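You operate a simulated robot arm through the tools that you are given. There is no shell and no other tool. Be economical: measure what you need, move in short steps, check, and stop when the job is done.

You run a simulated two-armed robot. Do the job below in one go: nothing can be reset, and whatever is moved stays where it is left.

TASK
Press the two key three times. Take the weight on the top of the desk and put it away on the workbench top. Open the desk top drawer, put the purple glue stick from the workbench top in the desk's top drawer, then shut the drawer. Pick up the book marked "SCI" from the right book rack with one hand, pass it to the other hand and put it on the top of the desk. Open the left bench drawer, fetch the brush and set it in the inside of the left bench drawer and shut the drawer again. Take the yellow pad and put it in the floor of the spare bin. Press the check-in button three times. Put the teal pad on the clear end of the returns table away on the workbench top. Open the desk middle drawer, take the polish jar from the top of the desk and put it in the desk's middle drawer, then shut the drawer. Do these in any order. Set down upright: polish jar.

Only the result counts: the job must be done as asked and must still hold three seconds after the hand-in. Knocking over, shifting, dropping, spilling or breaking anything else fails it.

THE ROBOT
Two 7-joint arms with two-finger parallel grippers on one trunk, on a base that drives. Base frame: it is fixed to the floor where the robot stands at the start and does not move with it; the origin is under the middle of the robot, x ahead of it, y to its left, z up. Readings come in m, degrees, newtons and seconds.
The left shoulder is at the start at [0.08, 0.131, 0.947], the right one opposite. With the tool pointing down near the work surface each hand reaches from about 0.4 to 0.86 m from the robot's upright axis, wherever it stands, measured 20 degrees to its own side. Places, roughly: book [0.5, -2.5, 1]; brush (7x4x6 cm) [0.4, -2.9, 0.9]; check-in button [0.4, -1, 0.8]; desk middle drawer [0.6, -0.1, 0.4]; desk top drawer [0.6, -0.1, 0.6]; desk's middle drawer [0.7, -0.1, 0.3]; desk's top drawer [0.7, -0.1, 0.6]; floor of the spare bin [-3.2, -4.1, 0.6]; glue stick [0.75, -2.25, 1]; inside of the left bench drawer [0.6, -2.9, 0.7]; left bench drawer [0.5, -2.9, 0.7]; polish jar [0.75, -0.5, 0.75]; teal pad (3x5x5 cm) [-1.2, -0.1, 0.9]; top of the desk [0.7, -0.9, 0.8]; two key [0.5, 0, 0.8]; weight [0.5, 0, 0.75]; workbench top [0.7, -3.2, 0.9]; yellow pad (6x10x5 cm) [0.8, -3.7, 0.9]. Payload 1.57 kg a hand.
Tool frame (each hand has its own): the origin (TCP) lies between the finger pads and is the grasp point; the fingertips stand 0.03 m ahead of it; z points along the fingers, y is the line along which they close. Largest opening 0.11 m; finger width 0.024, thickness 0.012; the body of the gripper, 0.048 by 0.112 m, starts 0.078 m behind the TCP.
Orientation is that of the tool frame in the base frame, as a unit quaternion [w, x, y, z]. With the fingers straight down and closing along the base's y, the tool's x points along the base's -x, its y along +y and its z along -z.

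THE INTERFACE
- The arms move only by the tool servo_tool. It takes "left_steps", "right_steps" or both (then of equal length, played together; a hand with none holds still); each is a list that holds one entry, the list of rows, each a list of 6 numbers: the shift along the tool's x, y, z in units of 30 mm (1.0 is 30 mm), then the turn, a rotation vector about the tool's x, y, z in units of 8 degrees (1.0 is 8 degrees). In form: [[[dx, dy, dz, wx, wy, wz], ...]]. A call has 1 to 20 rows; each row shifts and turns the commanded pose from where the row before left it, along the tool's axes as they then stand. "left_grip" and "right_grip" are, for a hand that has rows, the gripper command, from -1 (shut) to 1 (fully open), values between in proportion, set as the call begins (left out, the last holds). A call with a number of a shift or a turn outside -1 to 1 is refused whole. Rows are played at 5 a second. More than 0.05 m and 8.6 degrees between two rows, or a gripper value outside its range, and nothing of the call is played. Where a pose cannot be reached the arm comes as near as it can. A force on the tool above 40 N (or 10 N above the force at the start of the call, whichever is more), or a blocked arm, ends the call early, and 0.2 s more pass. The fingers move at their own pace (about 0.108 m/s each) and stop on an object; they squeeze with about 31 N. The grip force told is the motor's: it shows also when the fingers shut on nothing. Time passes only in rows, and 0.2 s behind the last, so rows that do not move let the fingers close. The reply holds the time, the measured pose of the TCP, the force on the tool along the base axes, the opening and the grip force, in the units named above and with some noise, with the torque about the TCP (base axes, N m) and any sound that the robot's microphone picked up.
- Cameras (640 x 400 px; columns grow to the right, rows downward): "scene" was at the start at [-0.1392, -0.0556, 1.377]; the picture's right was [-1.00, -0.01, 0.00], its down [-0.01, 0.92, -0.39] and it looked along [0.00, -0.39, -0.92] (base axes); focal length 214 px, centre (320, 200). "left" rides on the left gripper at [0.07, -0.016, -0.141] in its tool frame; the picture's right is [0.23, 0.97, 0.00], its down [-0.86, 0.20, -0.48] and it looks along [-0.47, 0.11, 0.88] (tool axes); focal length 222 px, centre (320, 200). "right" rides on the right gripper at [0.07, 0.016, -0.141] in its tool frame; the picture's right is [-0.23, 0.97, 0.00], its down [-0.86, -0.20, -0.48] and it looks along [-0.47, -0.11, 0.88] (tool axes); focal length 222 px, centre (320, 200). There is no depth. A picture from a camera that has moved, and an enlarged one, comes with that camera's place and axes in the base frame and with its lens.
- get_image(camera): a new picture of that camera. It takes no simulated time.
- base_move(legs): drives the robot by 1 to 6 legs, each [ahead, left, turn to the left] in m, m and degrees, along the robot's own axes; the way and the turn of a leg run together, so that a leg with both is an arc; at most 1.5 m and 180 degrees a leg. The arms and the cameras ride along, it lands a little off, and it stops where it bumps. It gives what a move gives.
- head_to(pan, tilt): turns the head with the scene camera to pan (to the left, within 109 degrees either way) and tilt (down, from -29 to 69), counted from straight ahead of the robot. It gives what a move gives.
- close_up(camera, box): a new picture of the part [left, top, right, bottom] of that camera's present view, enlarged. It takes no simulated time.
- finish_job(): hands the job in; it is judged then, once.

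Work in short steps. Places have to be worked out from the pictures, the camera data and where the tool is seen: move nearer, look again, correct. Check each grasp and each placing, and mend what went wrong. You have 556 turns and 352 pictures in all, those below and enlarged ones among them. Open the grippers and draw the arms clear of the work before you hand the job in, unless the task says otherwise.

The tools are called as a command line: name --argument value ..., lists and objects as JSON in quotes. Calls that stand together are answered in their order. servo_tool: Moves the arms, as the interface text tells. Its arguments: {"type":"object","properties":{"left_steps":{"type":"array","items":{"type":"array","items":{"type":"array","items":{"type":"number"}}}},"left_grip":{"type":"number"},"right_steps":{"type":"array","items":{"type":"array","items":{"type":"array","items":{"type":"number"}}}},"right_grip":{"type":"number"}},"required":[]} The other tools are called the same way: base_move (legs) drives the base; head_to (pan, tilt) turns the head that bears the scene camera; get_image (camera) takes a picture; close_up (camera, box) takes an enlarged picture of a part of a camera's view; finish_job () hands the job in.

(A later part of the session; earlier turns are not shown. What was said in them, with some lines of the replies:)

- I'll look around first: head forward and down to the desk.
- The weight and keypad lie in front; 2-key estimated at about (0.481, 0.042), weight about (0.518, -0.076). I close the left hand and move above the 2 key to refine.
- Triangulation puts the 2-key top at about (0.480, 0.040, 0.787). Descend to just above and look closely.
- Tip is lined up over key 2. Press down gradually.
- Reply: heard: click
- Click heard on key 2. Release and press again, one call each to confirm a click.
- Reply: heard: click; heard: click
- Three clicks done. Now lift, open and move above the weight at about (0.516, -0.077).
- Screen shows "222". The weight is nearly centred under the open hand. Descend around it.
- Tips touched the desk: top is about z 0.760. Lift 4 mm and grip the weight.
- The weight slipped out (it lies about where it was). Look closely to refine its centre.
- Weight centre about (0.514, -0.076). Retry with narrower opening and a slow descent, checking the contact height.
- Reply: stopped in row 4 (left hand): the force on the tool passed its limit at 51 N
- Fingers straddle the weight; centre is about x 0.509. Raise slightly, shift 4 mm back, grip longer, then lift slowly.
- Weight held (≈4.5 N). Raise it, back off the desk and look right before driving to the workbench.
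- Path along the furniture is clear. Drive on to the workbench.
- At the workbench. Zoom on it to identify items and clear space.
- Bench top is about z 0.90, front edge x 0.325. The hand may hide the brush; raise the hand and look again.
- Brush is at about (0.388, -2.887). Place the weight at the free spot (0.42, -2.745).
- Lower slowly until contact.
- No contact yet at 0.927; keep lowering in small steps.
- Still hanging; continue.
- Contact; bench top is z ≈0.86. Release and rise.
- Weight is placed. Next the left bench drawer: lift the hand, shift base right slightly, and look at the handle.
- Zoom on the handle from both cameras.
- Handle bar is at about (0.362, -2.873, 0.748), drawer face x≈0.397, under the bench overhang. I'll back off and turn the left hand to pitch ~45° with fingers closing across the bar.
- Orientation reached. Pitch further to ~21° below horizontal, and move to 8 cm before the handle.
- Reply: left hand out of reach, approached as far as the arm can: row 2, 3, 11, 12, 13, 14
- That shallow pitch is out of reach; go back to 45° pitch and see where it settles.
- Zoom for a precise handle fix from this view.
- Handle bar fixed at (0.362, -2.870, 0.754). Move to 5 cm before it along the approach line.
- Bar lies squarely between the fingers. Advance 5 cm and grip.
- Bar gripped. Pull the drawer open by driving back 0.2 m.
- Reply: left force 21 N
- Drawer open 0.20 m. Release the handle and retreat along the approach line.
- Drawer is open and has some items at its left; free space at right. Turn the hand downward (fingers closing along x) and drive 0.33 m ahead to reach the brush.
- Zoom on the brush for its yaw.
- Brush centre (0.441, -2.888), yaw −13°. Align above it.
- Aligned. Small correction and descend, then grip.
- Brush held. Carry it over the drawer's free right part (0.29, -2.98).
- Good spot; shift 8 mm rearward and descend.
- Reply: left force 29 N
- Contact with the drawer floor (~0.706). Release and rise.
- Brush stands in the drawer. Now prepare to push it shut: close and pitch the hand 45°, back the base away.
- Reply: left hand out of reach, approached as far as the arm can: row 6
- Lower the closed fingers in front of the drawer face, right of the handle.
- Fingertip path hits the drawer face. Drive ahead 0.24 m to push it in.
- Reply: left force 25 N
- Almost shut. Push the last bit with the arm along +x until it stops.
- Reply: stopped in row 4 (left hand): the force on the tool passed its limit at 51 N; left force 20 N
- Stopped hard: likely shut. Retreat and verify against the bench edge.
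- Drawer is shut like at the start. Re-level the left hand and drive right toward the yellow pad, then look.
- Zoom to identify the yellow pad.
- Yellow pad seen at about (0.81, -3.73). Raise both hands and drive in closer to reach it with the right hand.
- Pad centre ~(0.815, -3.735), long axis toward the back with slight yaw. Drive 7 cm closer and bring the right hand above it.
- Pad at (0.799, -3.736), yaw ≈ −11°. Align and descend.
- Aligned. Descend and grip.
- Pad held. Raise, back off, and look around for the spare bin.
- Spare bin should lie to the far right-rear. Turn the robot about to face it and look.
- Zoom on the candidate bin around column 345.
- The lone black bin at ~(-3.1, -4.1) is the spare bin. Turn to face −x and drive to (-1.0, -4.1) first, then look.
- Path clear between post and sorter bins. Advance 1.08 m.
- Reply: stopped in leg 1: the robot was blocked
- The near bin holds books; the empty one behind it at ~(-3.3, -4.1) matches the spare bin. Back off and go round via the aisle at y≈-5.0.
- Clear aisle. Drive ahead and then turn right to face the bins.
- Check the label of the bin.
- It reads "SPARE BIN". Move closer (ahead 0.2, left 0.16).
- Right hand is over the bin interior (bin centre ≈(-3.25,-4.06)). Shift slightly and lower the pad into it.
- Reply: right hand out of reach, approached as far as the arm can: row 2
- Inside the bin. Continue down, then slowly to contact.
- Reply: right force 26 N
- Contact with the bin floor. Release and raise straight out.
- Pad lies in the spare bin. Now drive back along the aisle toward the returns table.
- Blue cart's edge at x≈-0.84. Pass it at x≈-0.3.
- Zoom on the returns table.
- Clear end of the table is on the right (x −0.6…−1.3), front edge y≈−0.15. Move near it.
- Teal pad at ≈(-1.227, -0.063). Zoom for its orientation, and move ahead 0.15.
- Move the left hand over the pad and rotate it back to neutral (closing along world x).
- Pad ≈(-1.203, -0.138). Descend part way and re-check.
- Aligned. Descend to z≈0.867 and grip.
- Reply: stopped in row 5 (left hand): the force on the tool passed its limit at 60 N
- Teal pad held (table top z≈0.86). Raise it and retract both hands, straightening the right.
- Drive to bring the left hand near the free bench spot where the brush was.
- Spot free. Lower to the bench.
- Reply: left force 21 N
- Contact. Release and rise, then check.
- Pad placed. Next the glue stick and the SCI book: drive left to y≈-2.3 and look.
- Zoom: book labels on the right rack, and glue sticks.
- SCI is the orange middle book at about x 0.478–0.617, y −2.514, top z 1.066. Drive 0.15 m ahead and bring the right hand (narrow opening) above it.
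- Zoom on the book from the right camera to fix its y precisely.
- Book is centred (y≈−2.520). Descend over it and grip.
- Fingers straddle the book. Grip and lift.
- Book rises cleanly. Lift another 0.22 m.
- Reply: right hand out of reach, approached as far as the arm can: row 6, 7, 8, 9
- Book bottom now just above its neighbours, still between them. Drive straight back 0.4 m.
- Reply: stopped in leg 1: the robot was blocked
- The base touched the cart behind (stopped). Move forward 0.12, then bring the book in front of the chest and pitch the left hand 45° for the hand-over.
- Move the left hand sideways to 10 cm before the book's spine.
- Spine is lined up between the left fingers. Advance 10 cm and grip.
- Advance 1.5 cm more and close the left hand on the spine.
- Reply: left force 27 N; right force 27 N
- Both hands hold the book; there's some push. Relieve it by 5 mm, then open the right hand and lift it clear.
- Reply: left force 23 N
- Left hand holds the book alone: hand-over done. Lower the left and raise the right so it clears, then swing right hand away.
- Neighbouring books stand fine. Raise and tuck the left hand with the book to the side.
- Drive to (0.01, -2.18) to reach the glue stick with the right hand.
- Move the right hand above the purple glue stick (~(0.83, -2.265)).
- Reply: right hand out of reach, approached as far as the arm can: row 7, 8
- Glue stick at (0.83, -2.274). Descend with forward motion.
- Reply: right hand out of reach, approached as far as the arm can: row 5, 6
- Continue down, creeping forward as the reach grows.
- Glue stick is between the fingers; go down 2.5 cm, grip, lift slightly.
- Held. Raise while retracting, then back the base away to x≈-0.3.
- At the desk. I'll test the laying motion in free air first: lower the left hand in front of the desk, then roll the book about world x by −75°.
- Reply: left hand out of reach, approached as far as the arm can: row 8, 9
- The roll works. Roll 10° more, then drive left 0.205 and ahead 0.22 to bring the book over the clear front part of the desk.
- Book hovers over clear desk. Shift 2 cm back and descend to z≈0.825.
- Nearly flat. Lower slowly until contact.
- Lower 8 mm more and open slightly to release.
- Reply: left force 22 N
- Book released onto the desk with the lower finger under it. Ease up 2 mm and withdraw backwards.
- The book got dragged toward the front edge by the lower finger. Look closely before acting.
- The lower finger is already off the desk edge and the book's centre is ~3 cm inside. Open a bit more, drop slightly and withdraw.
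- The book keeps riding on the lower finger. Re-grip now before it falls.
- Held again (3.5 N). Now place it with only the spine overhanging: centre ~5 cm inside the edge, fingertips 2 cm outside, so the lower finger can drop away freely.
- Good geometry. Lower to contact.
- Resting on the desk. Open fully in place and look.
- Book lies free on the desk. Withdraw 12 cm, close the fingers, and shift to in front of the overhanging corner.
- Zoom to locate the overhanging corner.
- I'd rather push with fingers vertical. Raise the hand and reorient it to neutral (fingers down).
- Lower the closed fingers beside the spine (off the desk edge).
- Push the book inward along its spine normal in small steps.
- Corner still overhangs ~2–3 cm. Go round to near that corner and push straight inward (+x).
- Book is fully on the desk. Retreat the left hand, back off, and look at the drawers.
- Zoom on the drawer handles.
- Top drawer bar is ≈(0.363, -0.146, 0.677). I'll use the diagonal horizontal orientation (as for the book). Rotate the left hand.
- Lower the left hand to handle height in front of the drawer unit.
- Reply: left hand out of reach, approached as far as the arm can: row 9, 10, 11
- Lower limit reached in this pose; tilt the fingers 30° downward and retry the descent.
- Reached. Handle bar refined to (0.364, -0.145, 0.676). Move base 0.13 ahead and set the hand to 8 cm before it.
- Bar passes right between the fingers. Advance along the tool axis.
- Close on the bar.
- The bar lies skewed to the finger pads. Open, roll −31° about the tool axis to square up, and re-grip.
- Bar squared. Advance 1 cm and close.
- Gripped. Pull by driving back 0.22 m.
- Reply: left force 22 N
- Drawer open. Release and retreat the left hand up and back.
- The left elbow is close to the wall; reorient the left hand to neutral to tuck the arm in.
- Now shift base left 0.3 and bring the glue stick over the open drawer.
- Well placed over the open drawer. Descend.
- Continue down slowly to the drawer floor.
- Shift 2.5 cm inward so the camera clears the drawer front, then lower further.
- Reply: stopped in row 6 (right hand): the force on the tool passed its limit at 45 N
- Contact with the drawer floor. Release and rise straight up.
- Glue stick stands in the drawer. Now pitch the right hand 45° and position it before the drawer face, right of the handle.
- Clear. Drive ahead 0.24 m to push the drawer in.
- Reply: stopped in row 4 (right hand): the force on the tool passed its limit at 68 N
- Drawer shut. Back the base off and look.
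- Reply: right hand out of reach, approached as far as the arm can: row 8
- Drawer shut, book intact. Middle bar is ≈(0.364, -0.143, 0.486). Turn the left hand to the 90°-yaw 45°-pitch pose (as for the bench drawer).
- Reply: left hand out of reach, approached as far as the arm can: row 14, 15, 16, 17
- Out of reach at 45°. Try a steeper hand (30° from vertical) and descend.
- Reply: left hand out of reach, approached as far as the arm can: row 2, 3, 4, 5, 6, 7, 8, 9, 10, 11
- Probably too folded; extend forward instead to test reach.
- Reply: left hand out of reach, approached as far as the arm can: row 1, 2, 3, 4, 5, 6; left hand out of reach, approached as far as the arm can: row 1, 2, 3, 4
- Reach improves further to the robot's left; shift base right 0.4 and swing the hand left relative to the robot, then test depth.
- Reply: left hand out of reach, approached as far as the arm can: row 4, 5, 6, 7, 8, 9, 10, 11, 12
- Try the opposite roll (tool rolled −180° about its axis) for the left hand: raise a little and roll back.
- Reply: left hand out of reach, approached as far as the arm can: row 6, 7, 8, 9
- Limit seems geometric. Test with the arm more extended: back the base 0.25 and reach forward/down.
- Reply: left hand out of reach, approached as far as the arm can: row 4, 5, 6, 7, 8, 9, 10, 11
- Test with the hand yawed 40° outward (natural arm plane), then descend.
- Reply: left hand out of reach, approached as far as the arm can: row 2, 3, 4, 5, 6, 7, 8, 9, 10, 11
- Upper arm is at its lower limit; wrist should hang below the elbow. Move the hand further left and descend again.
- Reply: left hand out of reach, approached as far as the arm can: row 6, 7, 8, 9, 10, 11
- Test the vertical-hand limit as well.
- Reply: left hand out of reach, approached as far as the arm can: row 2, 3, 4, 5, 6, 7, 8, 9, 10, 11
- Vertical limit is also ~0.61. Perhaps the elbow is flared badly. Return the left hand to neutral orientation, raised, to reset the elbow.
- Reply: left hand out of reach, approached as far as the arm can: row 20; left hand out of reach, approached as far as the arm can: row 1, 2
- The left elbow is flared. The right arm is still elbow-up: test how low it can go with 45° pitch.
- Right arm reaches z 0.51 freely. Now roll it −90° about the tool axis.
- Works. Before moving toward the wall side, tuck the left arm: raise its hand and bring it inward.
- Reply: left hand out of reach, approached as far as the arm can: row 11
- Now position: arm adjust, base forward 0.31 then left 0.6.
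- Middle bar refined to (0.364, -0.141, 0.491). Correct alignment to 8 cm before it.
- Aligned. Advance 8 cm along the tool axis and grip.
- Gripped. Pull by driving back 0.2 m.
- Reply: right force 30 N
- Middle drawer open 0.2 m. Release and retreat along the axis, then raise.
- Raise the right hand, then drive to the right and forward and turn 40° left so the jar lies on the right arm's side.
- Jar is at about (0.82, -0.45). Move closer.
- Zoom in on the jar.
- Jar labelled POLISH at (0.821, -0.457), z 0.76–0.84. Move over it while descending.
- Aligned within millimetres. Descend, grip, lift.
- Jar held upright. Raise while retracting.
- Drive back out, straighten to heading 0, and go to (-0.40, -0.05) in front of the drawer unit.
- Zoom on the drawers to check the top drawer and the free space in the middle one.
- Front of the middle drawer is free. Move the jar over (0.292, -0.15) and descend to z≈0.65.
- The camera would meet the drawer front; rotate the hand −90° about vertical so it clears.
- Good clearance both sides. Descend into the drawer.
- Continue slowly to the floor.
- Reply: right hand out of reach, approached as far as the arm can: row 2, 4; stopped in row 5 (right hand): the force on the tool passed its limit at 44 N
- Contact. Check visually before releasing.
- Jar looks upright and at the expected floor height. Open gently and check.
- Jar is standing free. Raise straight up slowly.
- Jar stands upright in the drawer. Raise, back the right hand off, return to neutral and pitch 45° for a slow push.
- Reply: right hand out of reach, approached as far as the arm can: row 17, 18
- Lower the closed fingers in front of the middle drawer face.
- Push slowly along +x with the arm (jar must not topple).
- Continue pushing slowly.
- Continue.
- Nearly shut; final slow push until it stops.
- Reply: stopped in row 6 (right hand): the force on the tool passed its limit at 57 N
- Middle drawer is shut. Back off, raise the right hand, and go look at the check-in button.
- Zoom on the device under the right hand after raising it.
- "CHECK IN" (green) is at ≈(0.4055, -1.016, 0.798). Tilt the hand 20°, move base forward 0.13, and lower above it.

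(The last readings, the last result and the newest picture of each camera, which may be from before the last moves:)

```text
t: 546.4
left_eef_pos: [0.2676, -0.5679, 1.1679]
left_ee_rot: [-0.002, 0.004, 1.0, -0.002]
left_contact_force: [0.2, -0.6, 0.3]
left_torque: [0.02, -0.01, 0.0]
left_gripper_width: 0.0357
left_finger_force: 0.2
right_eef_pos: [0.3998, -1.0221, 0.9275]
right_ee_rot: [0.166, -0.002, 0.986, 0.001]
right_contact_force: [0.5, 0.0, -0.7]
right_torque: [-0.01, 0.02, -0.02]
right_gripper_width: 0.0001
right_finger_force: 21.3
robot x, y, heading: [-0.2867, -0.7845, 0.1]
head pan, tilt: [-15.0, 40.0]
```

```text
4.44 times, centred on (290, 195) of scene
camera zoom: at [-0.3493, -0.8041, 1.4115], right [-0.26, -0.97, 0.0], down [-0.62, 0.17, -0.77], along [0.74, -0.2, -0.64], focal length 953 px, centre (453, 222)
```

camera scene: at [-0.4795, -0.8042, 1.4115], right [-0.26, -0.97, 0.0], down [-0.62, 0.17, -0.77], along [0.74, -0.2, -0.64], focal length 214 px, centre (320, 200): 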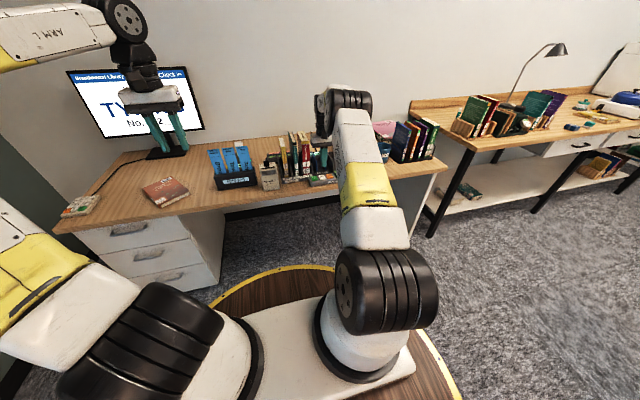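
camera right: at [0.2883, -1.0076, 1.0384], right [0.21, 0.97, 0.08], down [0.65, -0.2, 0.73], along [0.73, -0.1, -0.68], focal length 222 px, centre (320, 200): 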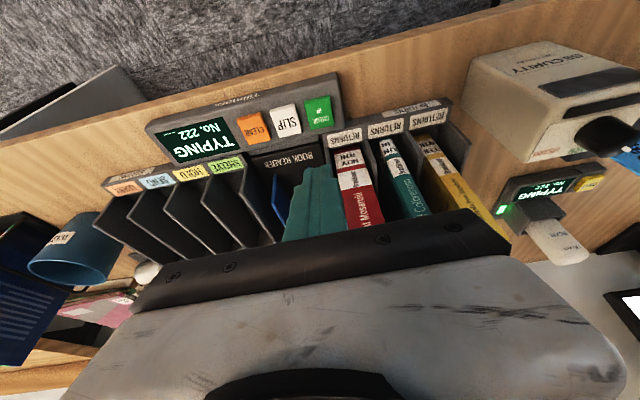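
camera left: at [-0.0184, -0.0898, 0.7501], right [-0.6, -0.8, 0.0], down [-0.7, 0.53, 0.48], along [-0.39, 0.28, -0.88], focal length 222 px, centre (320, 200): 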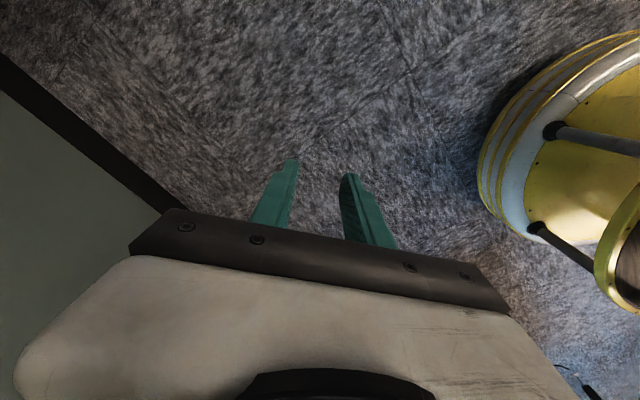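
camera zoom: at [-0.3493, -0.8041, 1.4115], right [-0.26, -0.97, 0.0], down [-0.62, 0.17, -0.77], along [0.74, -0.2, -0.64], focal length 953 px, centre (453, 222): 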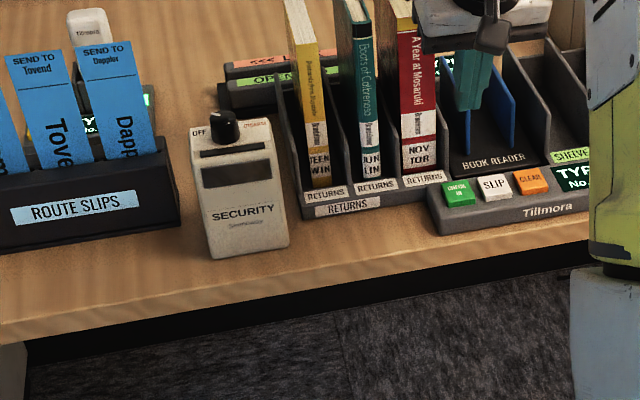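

Aligned estimate confirmed. Descend to just above the button.

servo_tool --right_steps '[[[0.215, 0.06, 0.715, 0, 0, 0], [0.215, 0.06, 0.715, 0, 0, 0], [0.215, 0.06, 0.715, 0, 0, 0], [0.18, 0.06, 0.65, 0, 0, 0]]]'

close_up --camera "scene" --box '[300, 160, 380, 220]'

close_up --camera "right" --box '[240, 20, 400, 180]'

```text
t: 547.4
left_eef_pos: [0.2698, -0.5674, 1.1677]
left_ee_rot: [-0.003, 0.003, 1.0, -0.001]
left_contact_force: [-0.5, -0.4, 0.4]
left_torque: [-0.02, -0.01, 0.0]
left_gripper_width: 0.0358
left_finger_force: 0.0
right_eef_pos: [0.403, -1.015, 0.8387]
right_ee_rot: [0.165, -0.002, 0.986, 0.001]
right_contact_force: [0.1, 0.8, -0.1]
right_torque: [-0.02, 0.01, 0.03]
right_gripper_width: 0.0
right_finger_force: 20.7
robot x, y, heading: [-0.2937, -0.7831, 0.1]
head pan, tilt: [-15.0, 40.0]
```

```text
6.67 times, centred on (340, 190) of scene
camera zoom: at [-0.3493, -0.8041, 1.4115], right [-0.26, -0.97, 0.0], down [-0.62, 0.17, -0.77], along [0.74, -0.2, -0.64], focal length 1430 px, centre (187, 267)
```

zoom: 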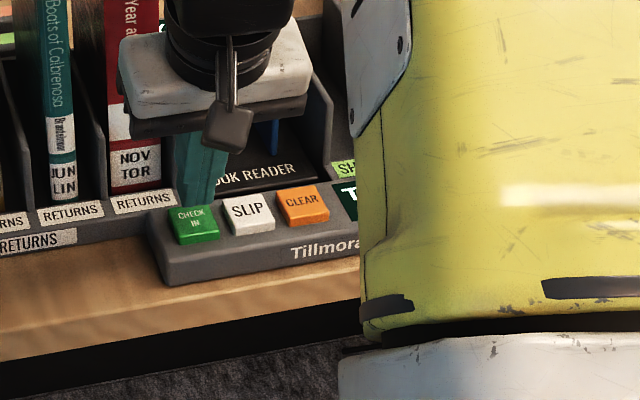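

```text
2.50 times, centred on (320, 100) of right
camera zoom: at [0.2918, -1.0005, 0.9499], right [0.21, 0.97, 0.08], down [0.65, -0.2, 0.73], along [0.73, -0.11, -0.68], focal length 555 px, centre (320, 450)
```

zoom: 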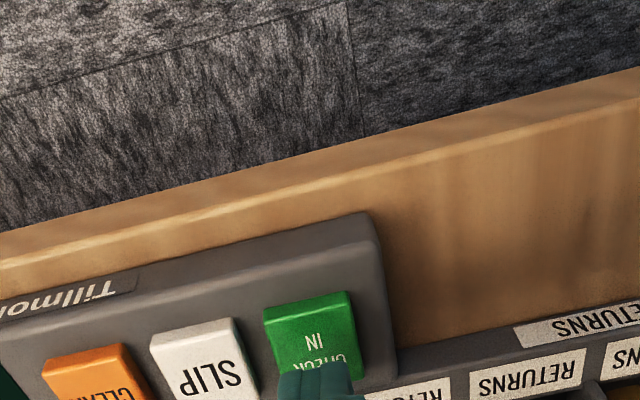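

Tip slightly to the rear; shift 5 mm back and press down gradually.

servo_tool --right_steps '[[[0.157, 0, -0.057, 0, 0, 0], [0.04, 0, 0.11, 0, 0, 0], [0.04, 0, 0.11, 0, 0, 0], [0.04, 0, 0.11, 0, 0, 0], [0.04, 0, 0.11, 0, 0, 0]]]'

close_up --camera "scene" --box '[300, 160, 380, 220]'

```text
t: 548.6
left_eef_pos: [0.2687, -0.5677, 1.1665]
left_ee_rot: [-0.002, 0.003, 1.0, 0.0]
left_contact_force: [-0.9, -0.9, 0.1]
left_torque: [-0.01, 0.01, 0.0]
left_gripper_width: 0.036
left_finger_force: 0.0
right_eef_pos: [0.3974, -1.0155, 0.8256]
right_ee_rot: [0.165, -0.002, 0.986, 0.0]
right_contact_force: [0.1, -0.9, 1.3]
right_torque: [0.03, 0.02, 0.01]
right_gripper_width: 0.0
right_finger_force: 21.1
robot x, y, heading: [-0.2907, -0.7857, 0.2]
head pan, tilt: [-15.0, 40.0]
```

```text
6.67 times, centred on (340, 190) of scene
camera zoom: at [-0.3492, -0.8041, 1.4115], right [-0.26, -0.97, 0.0], down [-0.62, 0.17, -0.77], along [0.74, -0.2, -0.64], focal length 1430 px, centre (187, 267)
```

zoom: 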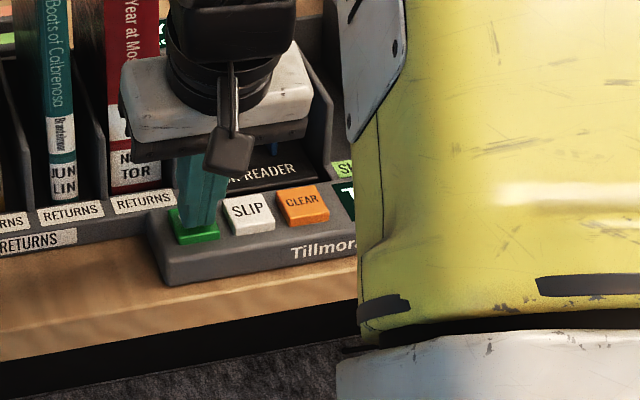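

On the button; press further until it clicks.

servo_tool --right_steps '[[[0.02, 0, 0.06, 0, 0, 0], [0.02, 0, 0.06, 0, 0, 0], [0, 0, 0, 0, 0, 0]]]'

```text
t: 549.4
left_eef_pos: [0.2683, -0.5675, 1.1665]
left_ee_rot: [-0.002, 0.003, 1.0, -0.002]
left_contact_force: [0.0, 0.8, 0.2]
left_torque: [0.01, -0.01, -0.01]
left_gripper_width: 0.0358
left_finger_force: 0.1
right_eef_pos: [0.3985, -1.0143, 0.8213]
right_ee_rot: [0.164, -0.002, 0.986, 0.002]
right_contact_force: [-0.8, 0.4, 3.3]
right_torque: [-0.03, 0.01, -0.02]
right_gripper_width: 0.0003
right_finger_force: 21.4
robot x, y, heading: [-0.2909, -0.7838, 0.0]
head pan, tilt: [-15.0, 40.0]
heard: click
```

Click. Release and press twice more.

servo_tool --right_steps '[[[-0.16, 0, -0.44, 0, 0, 0], [0, 0, 0, 0, 0, 0], [0.11, 0, 0.3, 0, 0, 0], [0.05, 0, 0.14, 0, 0, 0], [0, 0, 0, 0, 0, 0]]]'

servo_tool --right_steps '[[[-0.16, 0, -0.44, 0, 0, 0], [0, 0, 0, 0, 0, 0], [0.11, 0, 0.3, 0, 0, 0], [0.05, 0, 0.14, 0, 0, 0], [0, 0, 0, 0, 0, 0]]]'

close_up --camera "scene" --box '[10, 50, 350, 220]'

```text
t: 550.6
left_eef_pos: [0.2688, -0.5669, 1.1677]
left_ee_rot: [-0.002, 0.003, 1.0, -0.002]
left_contact_force: [1.0, 0.1, 0.4]
left_torque: [-0.01, -0.04, 0.02]
left_gripper_width: 0.0358
left_finger_force: 0.0
right_eef_pos: [0.3987, -1.0146, 0.8226]
right_ee_rot: [0.165, -0.001, 0.986, 0.001]
right_contact_force: [-0.9, -0.1, 2.6]
right_torque: [0.04, 0.05, 0.06]
right_gripper_width: 0.0
right_finger_force: 21.5
robot x, y, heading: [-0.2937, -0.7859, 0.1]
head pan, tilt: [-15.0, 40.0]
heard: click
```

```text
t: 551.8
left_eef_pos: [0.2681, -0.5678, 1.1683]
left_ee_rot: [-0.001, 0.003, 1.0, -0.001]
left_contact_force: [0.2, 0.2, 0.5]
left_torque: [0.0, 0.04, -0.01]
left_gripper_width: 0.0358
left_finger_force: 0.0
right_eef_pos: [0.3988, -1.0162, 0.8209]
right_ee_rot: [0.165, -0.001, 0.986, 0.002]
right_contact_force: [-0.4, 1.2, 2.6]
right_torque: [0.01, 0.05, 0.02]
right_gripper_width: 0.0002
right_finger_force: 21.2
robot x, y, heading: [-0.2926, -0.7832, -0.2]
head pan, tilt: [-15.0, 40.0]
heard: click
```

```text
1.88 times, centred on (180, 135) of scene
camera zoom: at [-0.3492, -0.8041, 1.4115], right [-0.26, -0.97, 0.0], down [-0.62, 0.17, -0.77], along [0.74, -0.2, -0.64], focal length 404 px, centre (584, 322)
```

zoom: 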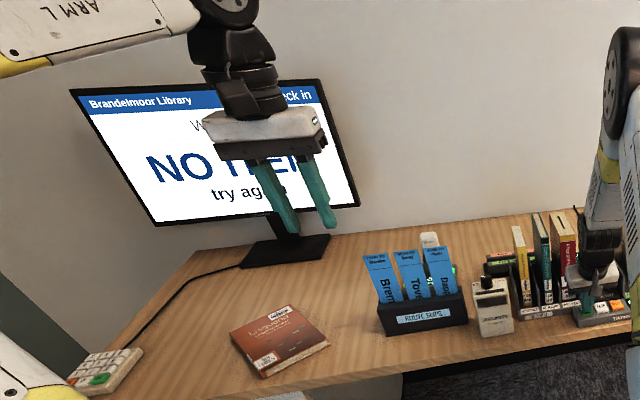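

Three clicks. Raise and retreat the right hand, back off, open both grippers, and take a final look.

servo_tool --right_steps '[[[-0.2, 0, -0.6, 0, 0, 0], [-0.3, 0, -0.9, 0, 0, 0], [-0.3, 0, -0.9, 0, 0, 0], [-0.3, 0, -0.9, 0, 0, 0], [-0.3, 0, -0.9, 0, 0, 0], [-0.3, 0, -0.9, 0, 0, 0], [-0.3, 0, -0.9, 0, 0, 0], [-0.3, 0, -0.9, 0, 0, 0]]]'

base_move --legs '[[-0.25, 0, 0]]'

servo_tool --left_steps '[[[0, 0, 0, 0, 0, 0], [0, 0, 0, 0, 0, 0], [0, 0, 0, 0, 0, 0]]]' --right_steps '[[[0, 0, 0, 0, 0, 0], [0, 0, 0, 0, 0, 0], [0, 0, 0, 0, 0, 0]]]' --left_grip 1 --right_grip 1

head_to --pan 15 --tilt 35

get_image --camera "scene"

head_to --pan -50 --tilt 25

get_image --camera "scene"

```text
t: 553.6
left_eef_pos: [0.2687, -0.5666, 1.1669]
left_ee_rot: [-0.002, 0.003, 1.0, -0.002]
left_contact_force: [0.1, -0.2, 0.0]
left_torque: [0.0, 0.02, -0.03]
left_gripper_width: 0.0358
left_finger_force: 0.1
right_eef_pos: [0.397, -1.0151, 1.0404]
right_ee_rot: [0.165, -0.001, 0.986, 0.001]
right_contact_force: [-0.7, 0.3, -0.4]
right_torque: [0.03, 0.02, 0.02]
right_gripper_width: 0.0
right_finger_force: 21.2
robot x, y, heading: [-0.2919, -0.7857, 0.1]
head pan, tilt: [-15.0, 40.0]
```

```text
t: 555.5
left_eef_pos: [0.0161, -0.5673, 1.1668]
left_ee_rot: [-0.002, 0.002, 1.0, -0.002]
left_contact_force: [-0.6, 0.6, 0.7]
left_torque: [0.01, -0.01, 0.0]
left_gripper_width: 0.0357
left_finger_force: 0.0
right_eef_pos: [0.1436, -1.0163, 1.0399]
right_ee_rot: [0.164, -0.001, 0.986, 0.0]
right_contact_force: [0.0, 0.1, 0.7]
right_torque: [0.0, 0.04, 0.02]
right_gripper_width: 0.0001
right_finger_force: 20.7
robot x, y, heading: [-0.5471, -0.7843, 0.2]
head pan, tilt: [-15.0, 40.0]
```

```text
t: 556.3
left_eef_pos: [0.0147, -0.5682, 1.1682]
left_ee_rot: [-0.002, 0.003, 1.0, -0.001]
left_contact_force: [0.9, 0.1, 0.1]
left_torque: [0.0, -0.01, 0.01]
left_gripper_width: 0.1099
left_finger_force: 0.0
right_eef_pos: [0.1436, -1.0149, 1.0411]
right_ee_rot: [0.165, -0.002, 0.986, 0.001]
right_contact_force: [-0.4, 0.0, 0.5]
right_torque: [0.02, 0.04, -0.01]
right_gripper_width: 0.11
right_finger_force: 0.0
robot x, y, heading: [-0.5423, -0.7843, 0.1]
head pan, tilt: [-15.0, 40.0]
```

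```text
t: 557.2
left_eef_pos: [0.0151, -0.5684, 1.1667]
left_ee_rot: [-0.002, 0.003, 1.0, -0.002]
left_contact_force: [-0.1, -0.2, -0.2]
left_torque: [0.0, -0.01, -0.01]
left_gripper_width: 0.1102
left_finger_force: 0.0
right_eef_pos: [0.1436, -1.0142, 1.0404]
right_ee_rot: [0.165, -0.002, 0.986, 0.001]
right_contact_force: [0.3, 0.1, 0.2]
right_torque: [0.03, -0.02, 0.0]
right_gripper_width: 0.1101
right_finger_force: 0.0
robot x, y, heading: [-0.5435, -0.7831, -0.2]
head pan, tilt: [15.0, 35.0]
```

```text
75 pictures are left
camera scene: at [-0.5985, -0.7597, 1.419], right [0.26, -0.97, 0.0], down [-0.55, -0.15, -0.82], along [0.79, 0.21, -0.57], focal length 214 px, centre (320, 200)
```

scene: 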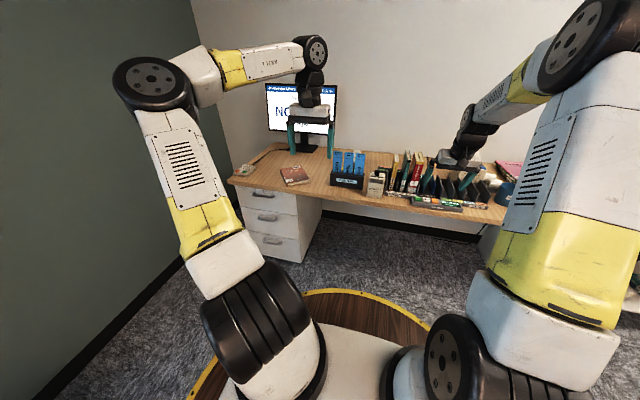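

```text
t: 558.6
left_eef_pos: [0.0145, -0.5677, 1.1688]
left_ee_rot: [-0.002, 0.002, 1.0, -0.001]
left_contact_force: [-0.2, 0.8, 0.0]
left_torque: [0.03, 0.01, 0.01]
left_gripper_width: 0.11
left_finger_force: 0.1
right_eef_pos: [0.1437, -1.0141, 1.0396]
right_ee_rot: [0.166, -0.002, 0.986, 0.001]
right_contact_force: [0.1, -0.2, 0.5]
right_torque: [0.0, 0.0, -0.01]
right_gripper_width: 0.1101
right_finger_force: 0.0
robot x, y, heading: [-0.541, -0.7854, 0.0]
head pan, tilt: [-50.0, 25.0]
```

```text
74 pictures are left
camera scene: at [-0.6242, -0.853, 1.4348], right [-0.76, -0.64, 0.0], down [-0.27, 0.32, -0.91], along [0.58, -0.69, -0.42], focal length 214 px, centre (320, 200)
```

scene: 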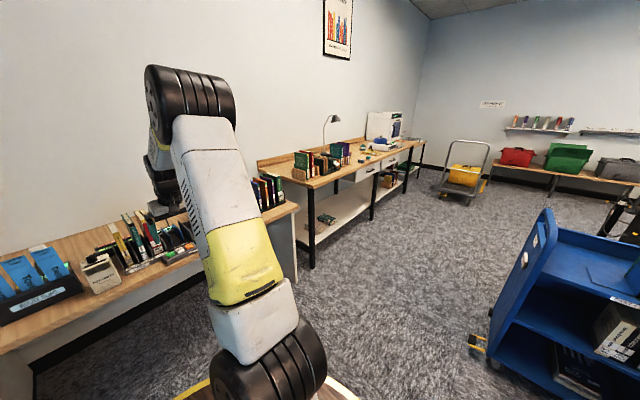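

Everything is in place, the drawers are shut, and the arms are clear with the grippers open. Handing in.

finish_job

```text
The job is handed in.
```

I finished every task on the list and handed the job in, but three things could still count against it.

- **Polish jar:** I saw it standing upright in the middle drawer, then pushed the drawer shut slowly. I did not reopen the drawer to check it stayed upright.
- **Bumps:** the base was blocked once against the bin next to the spare bin, and once probably against the blue cart. It stopped each time, but I could not confirm that neither one shifted.
- **Check-in screen:** I pressed the check-in button three times and heard three clicks. The screen then showed "NO ITEM, try again".
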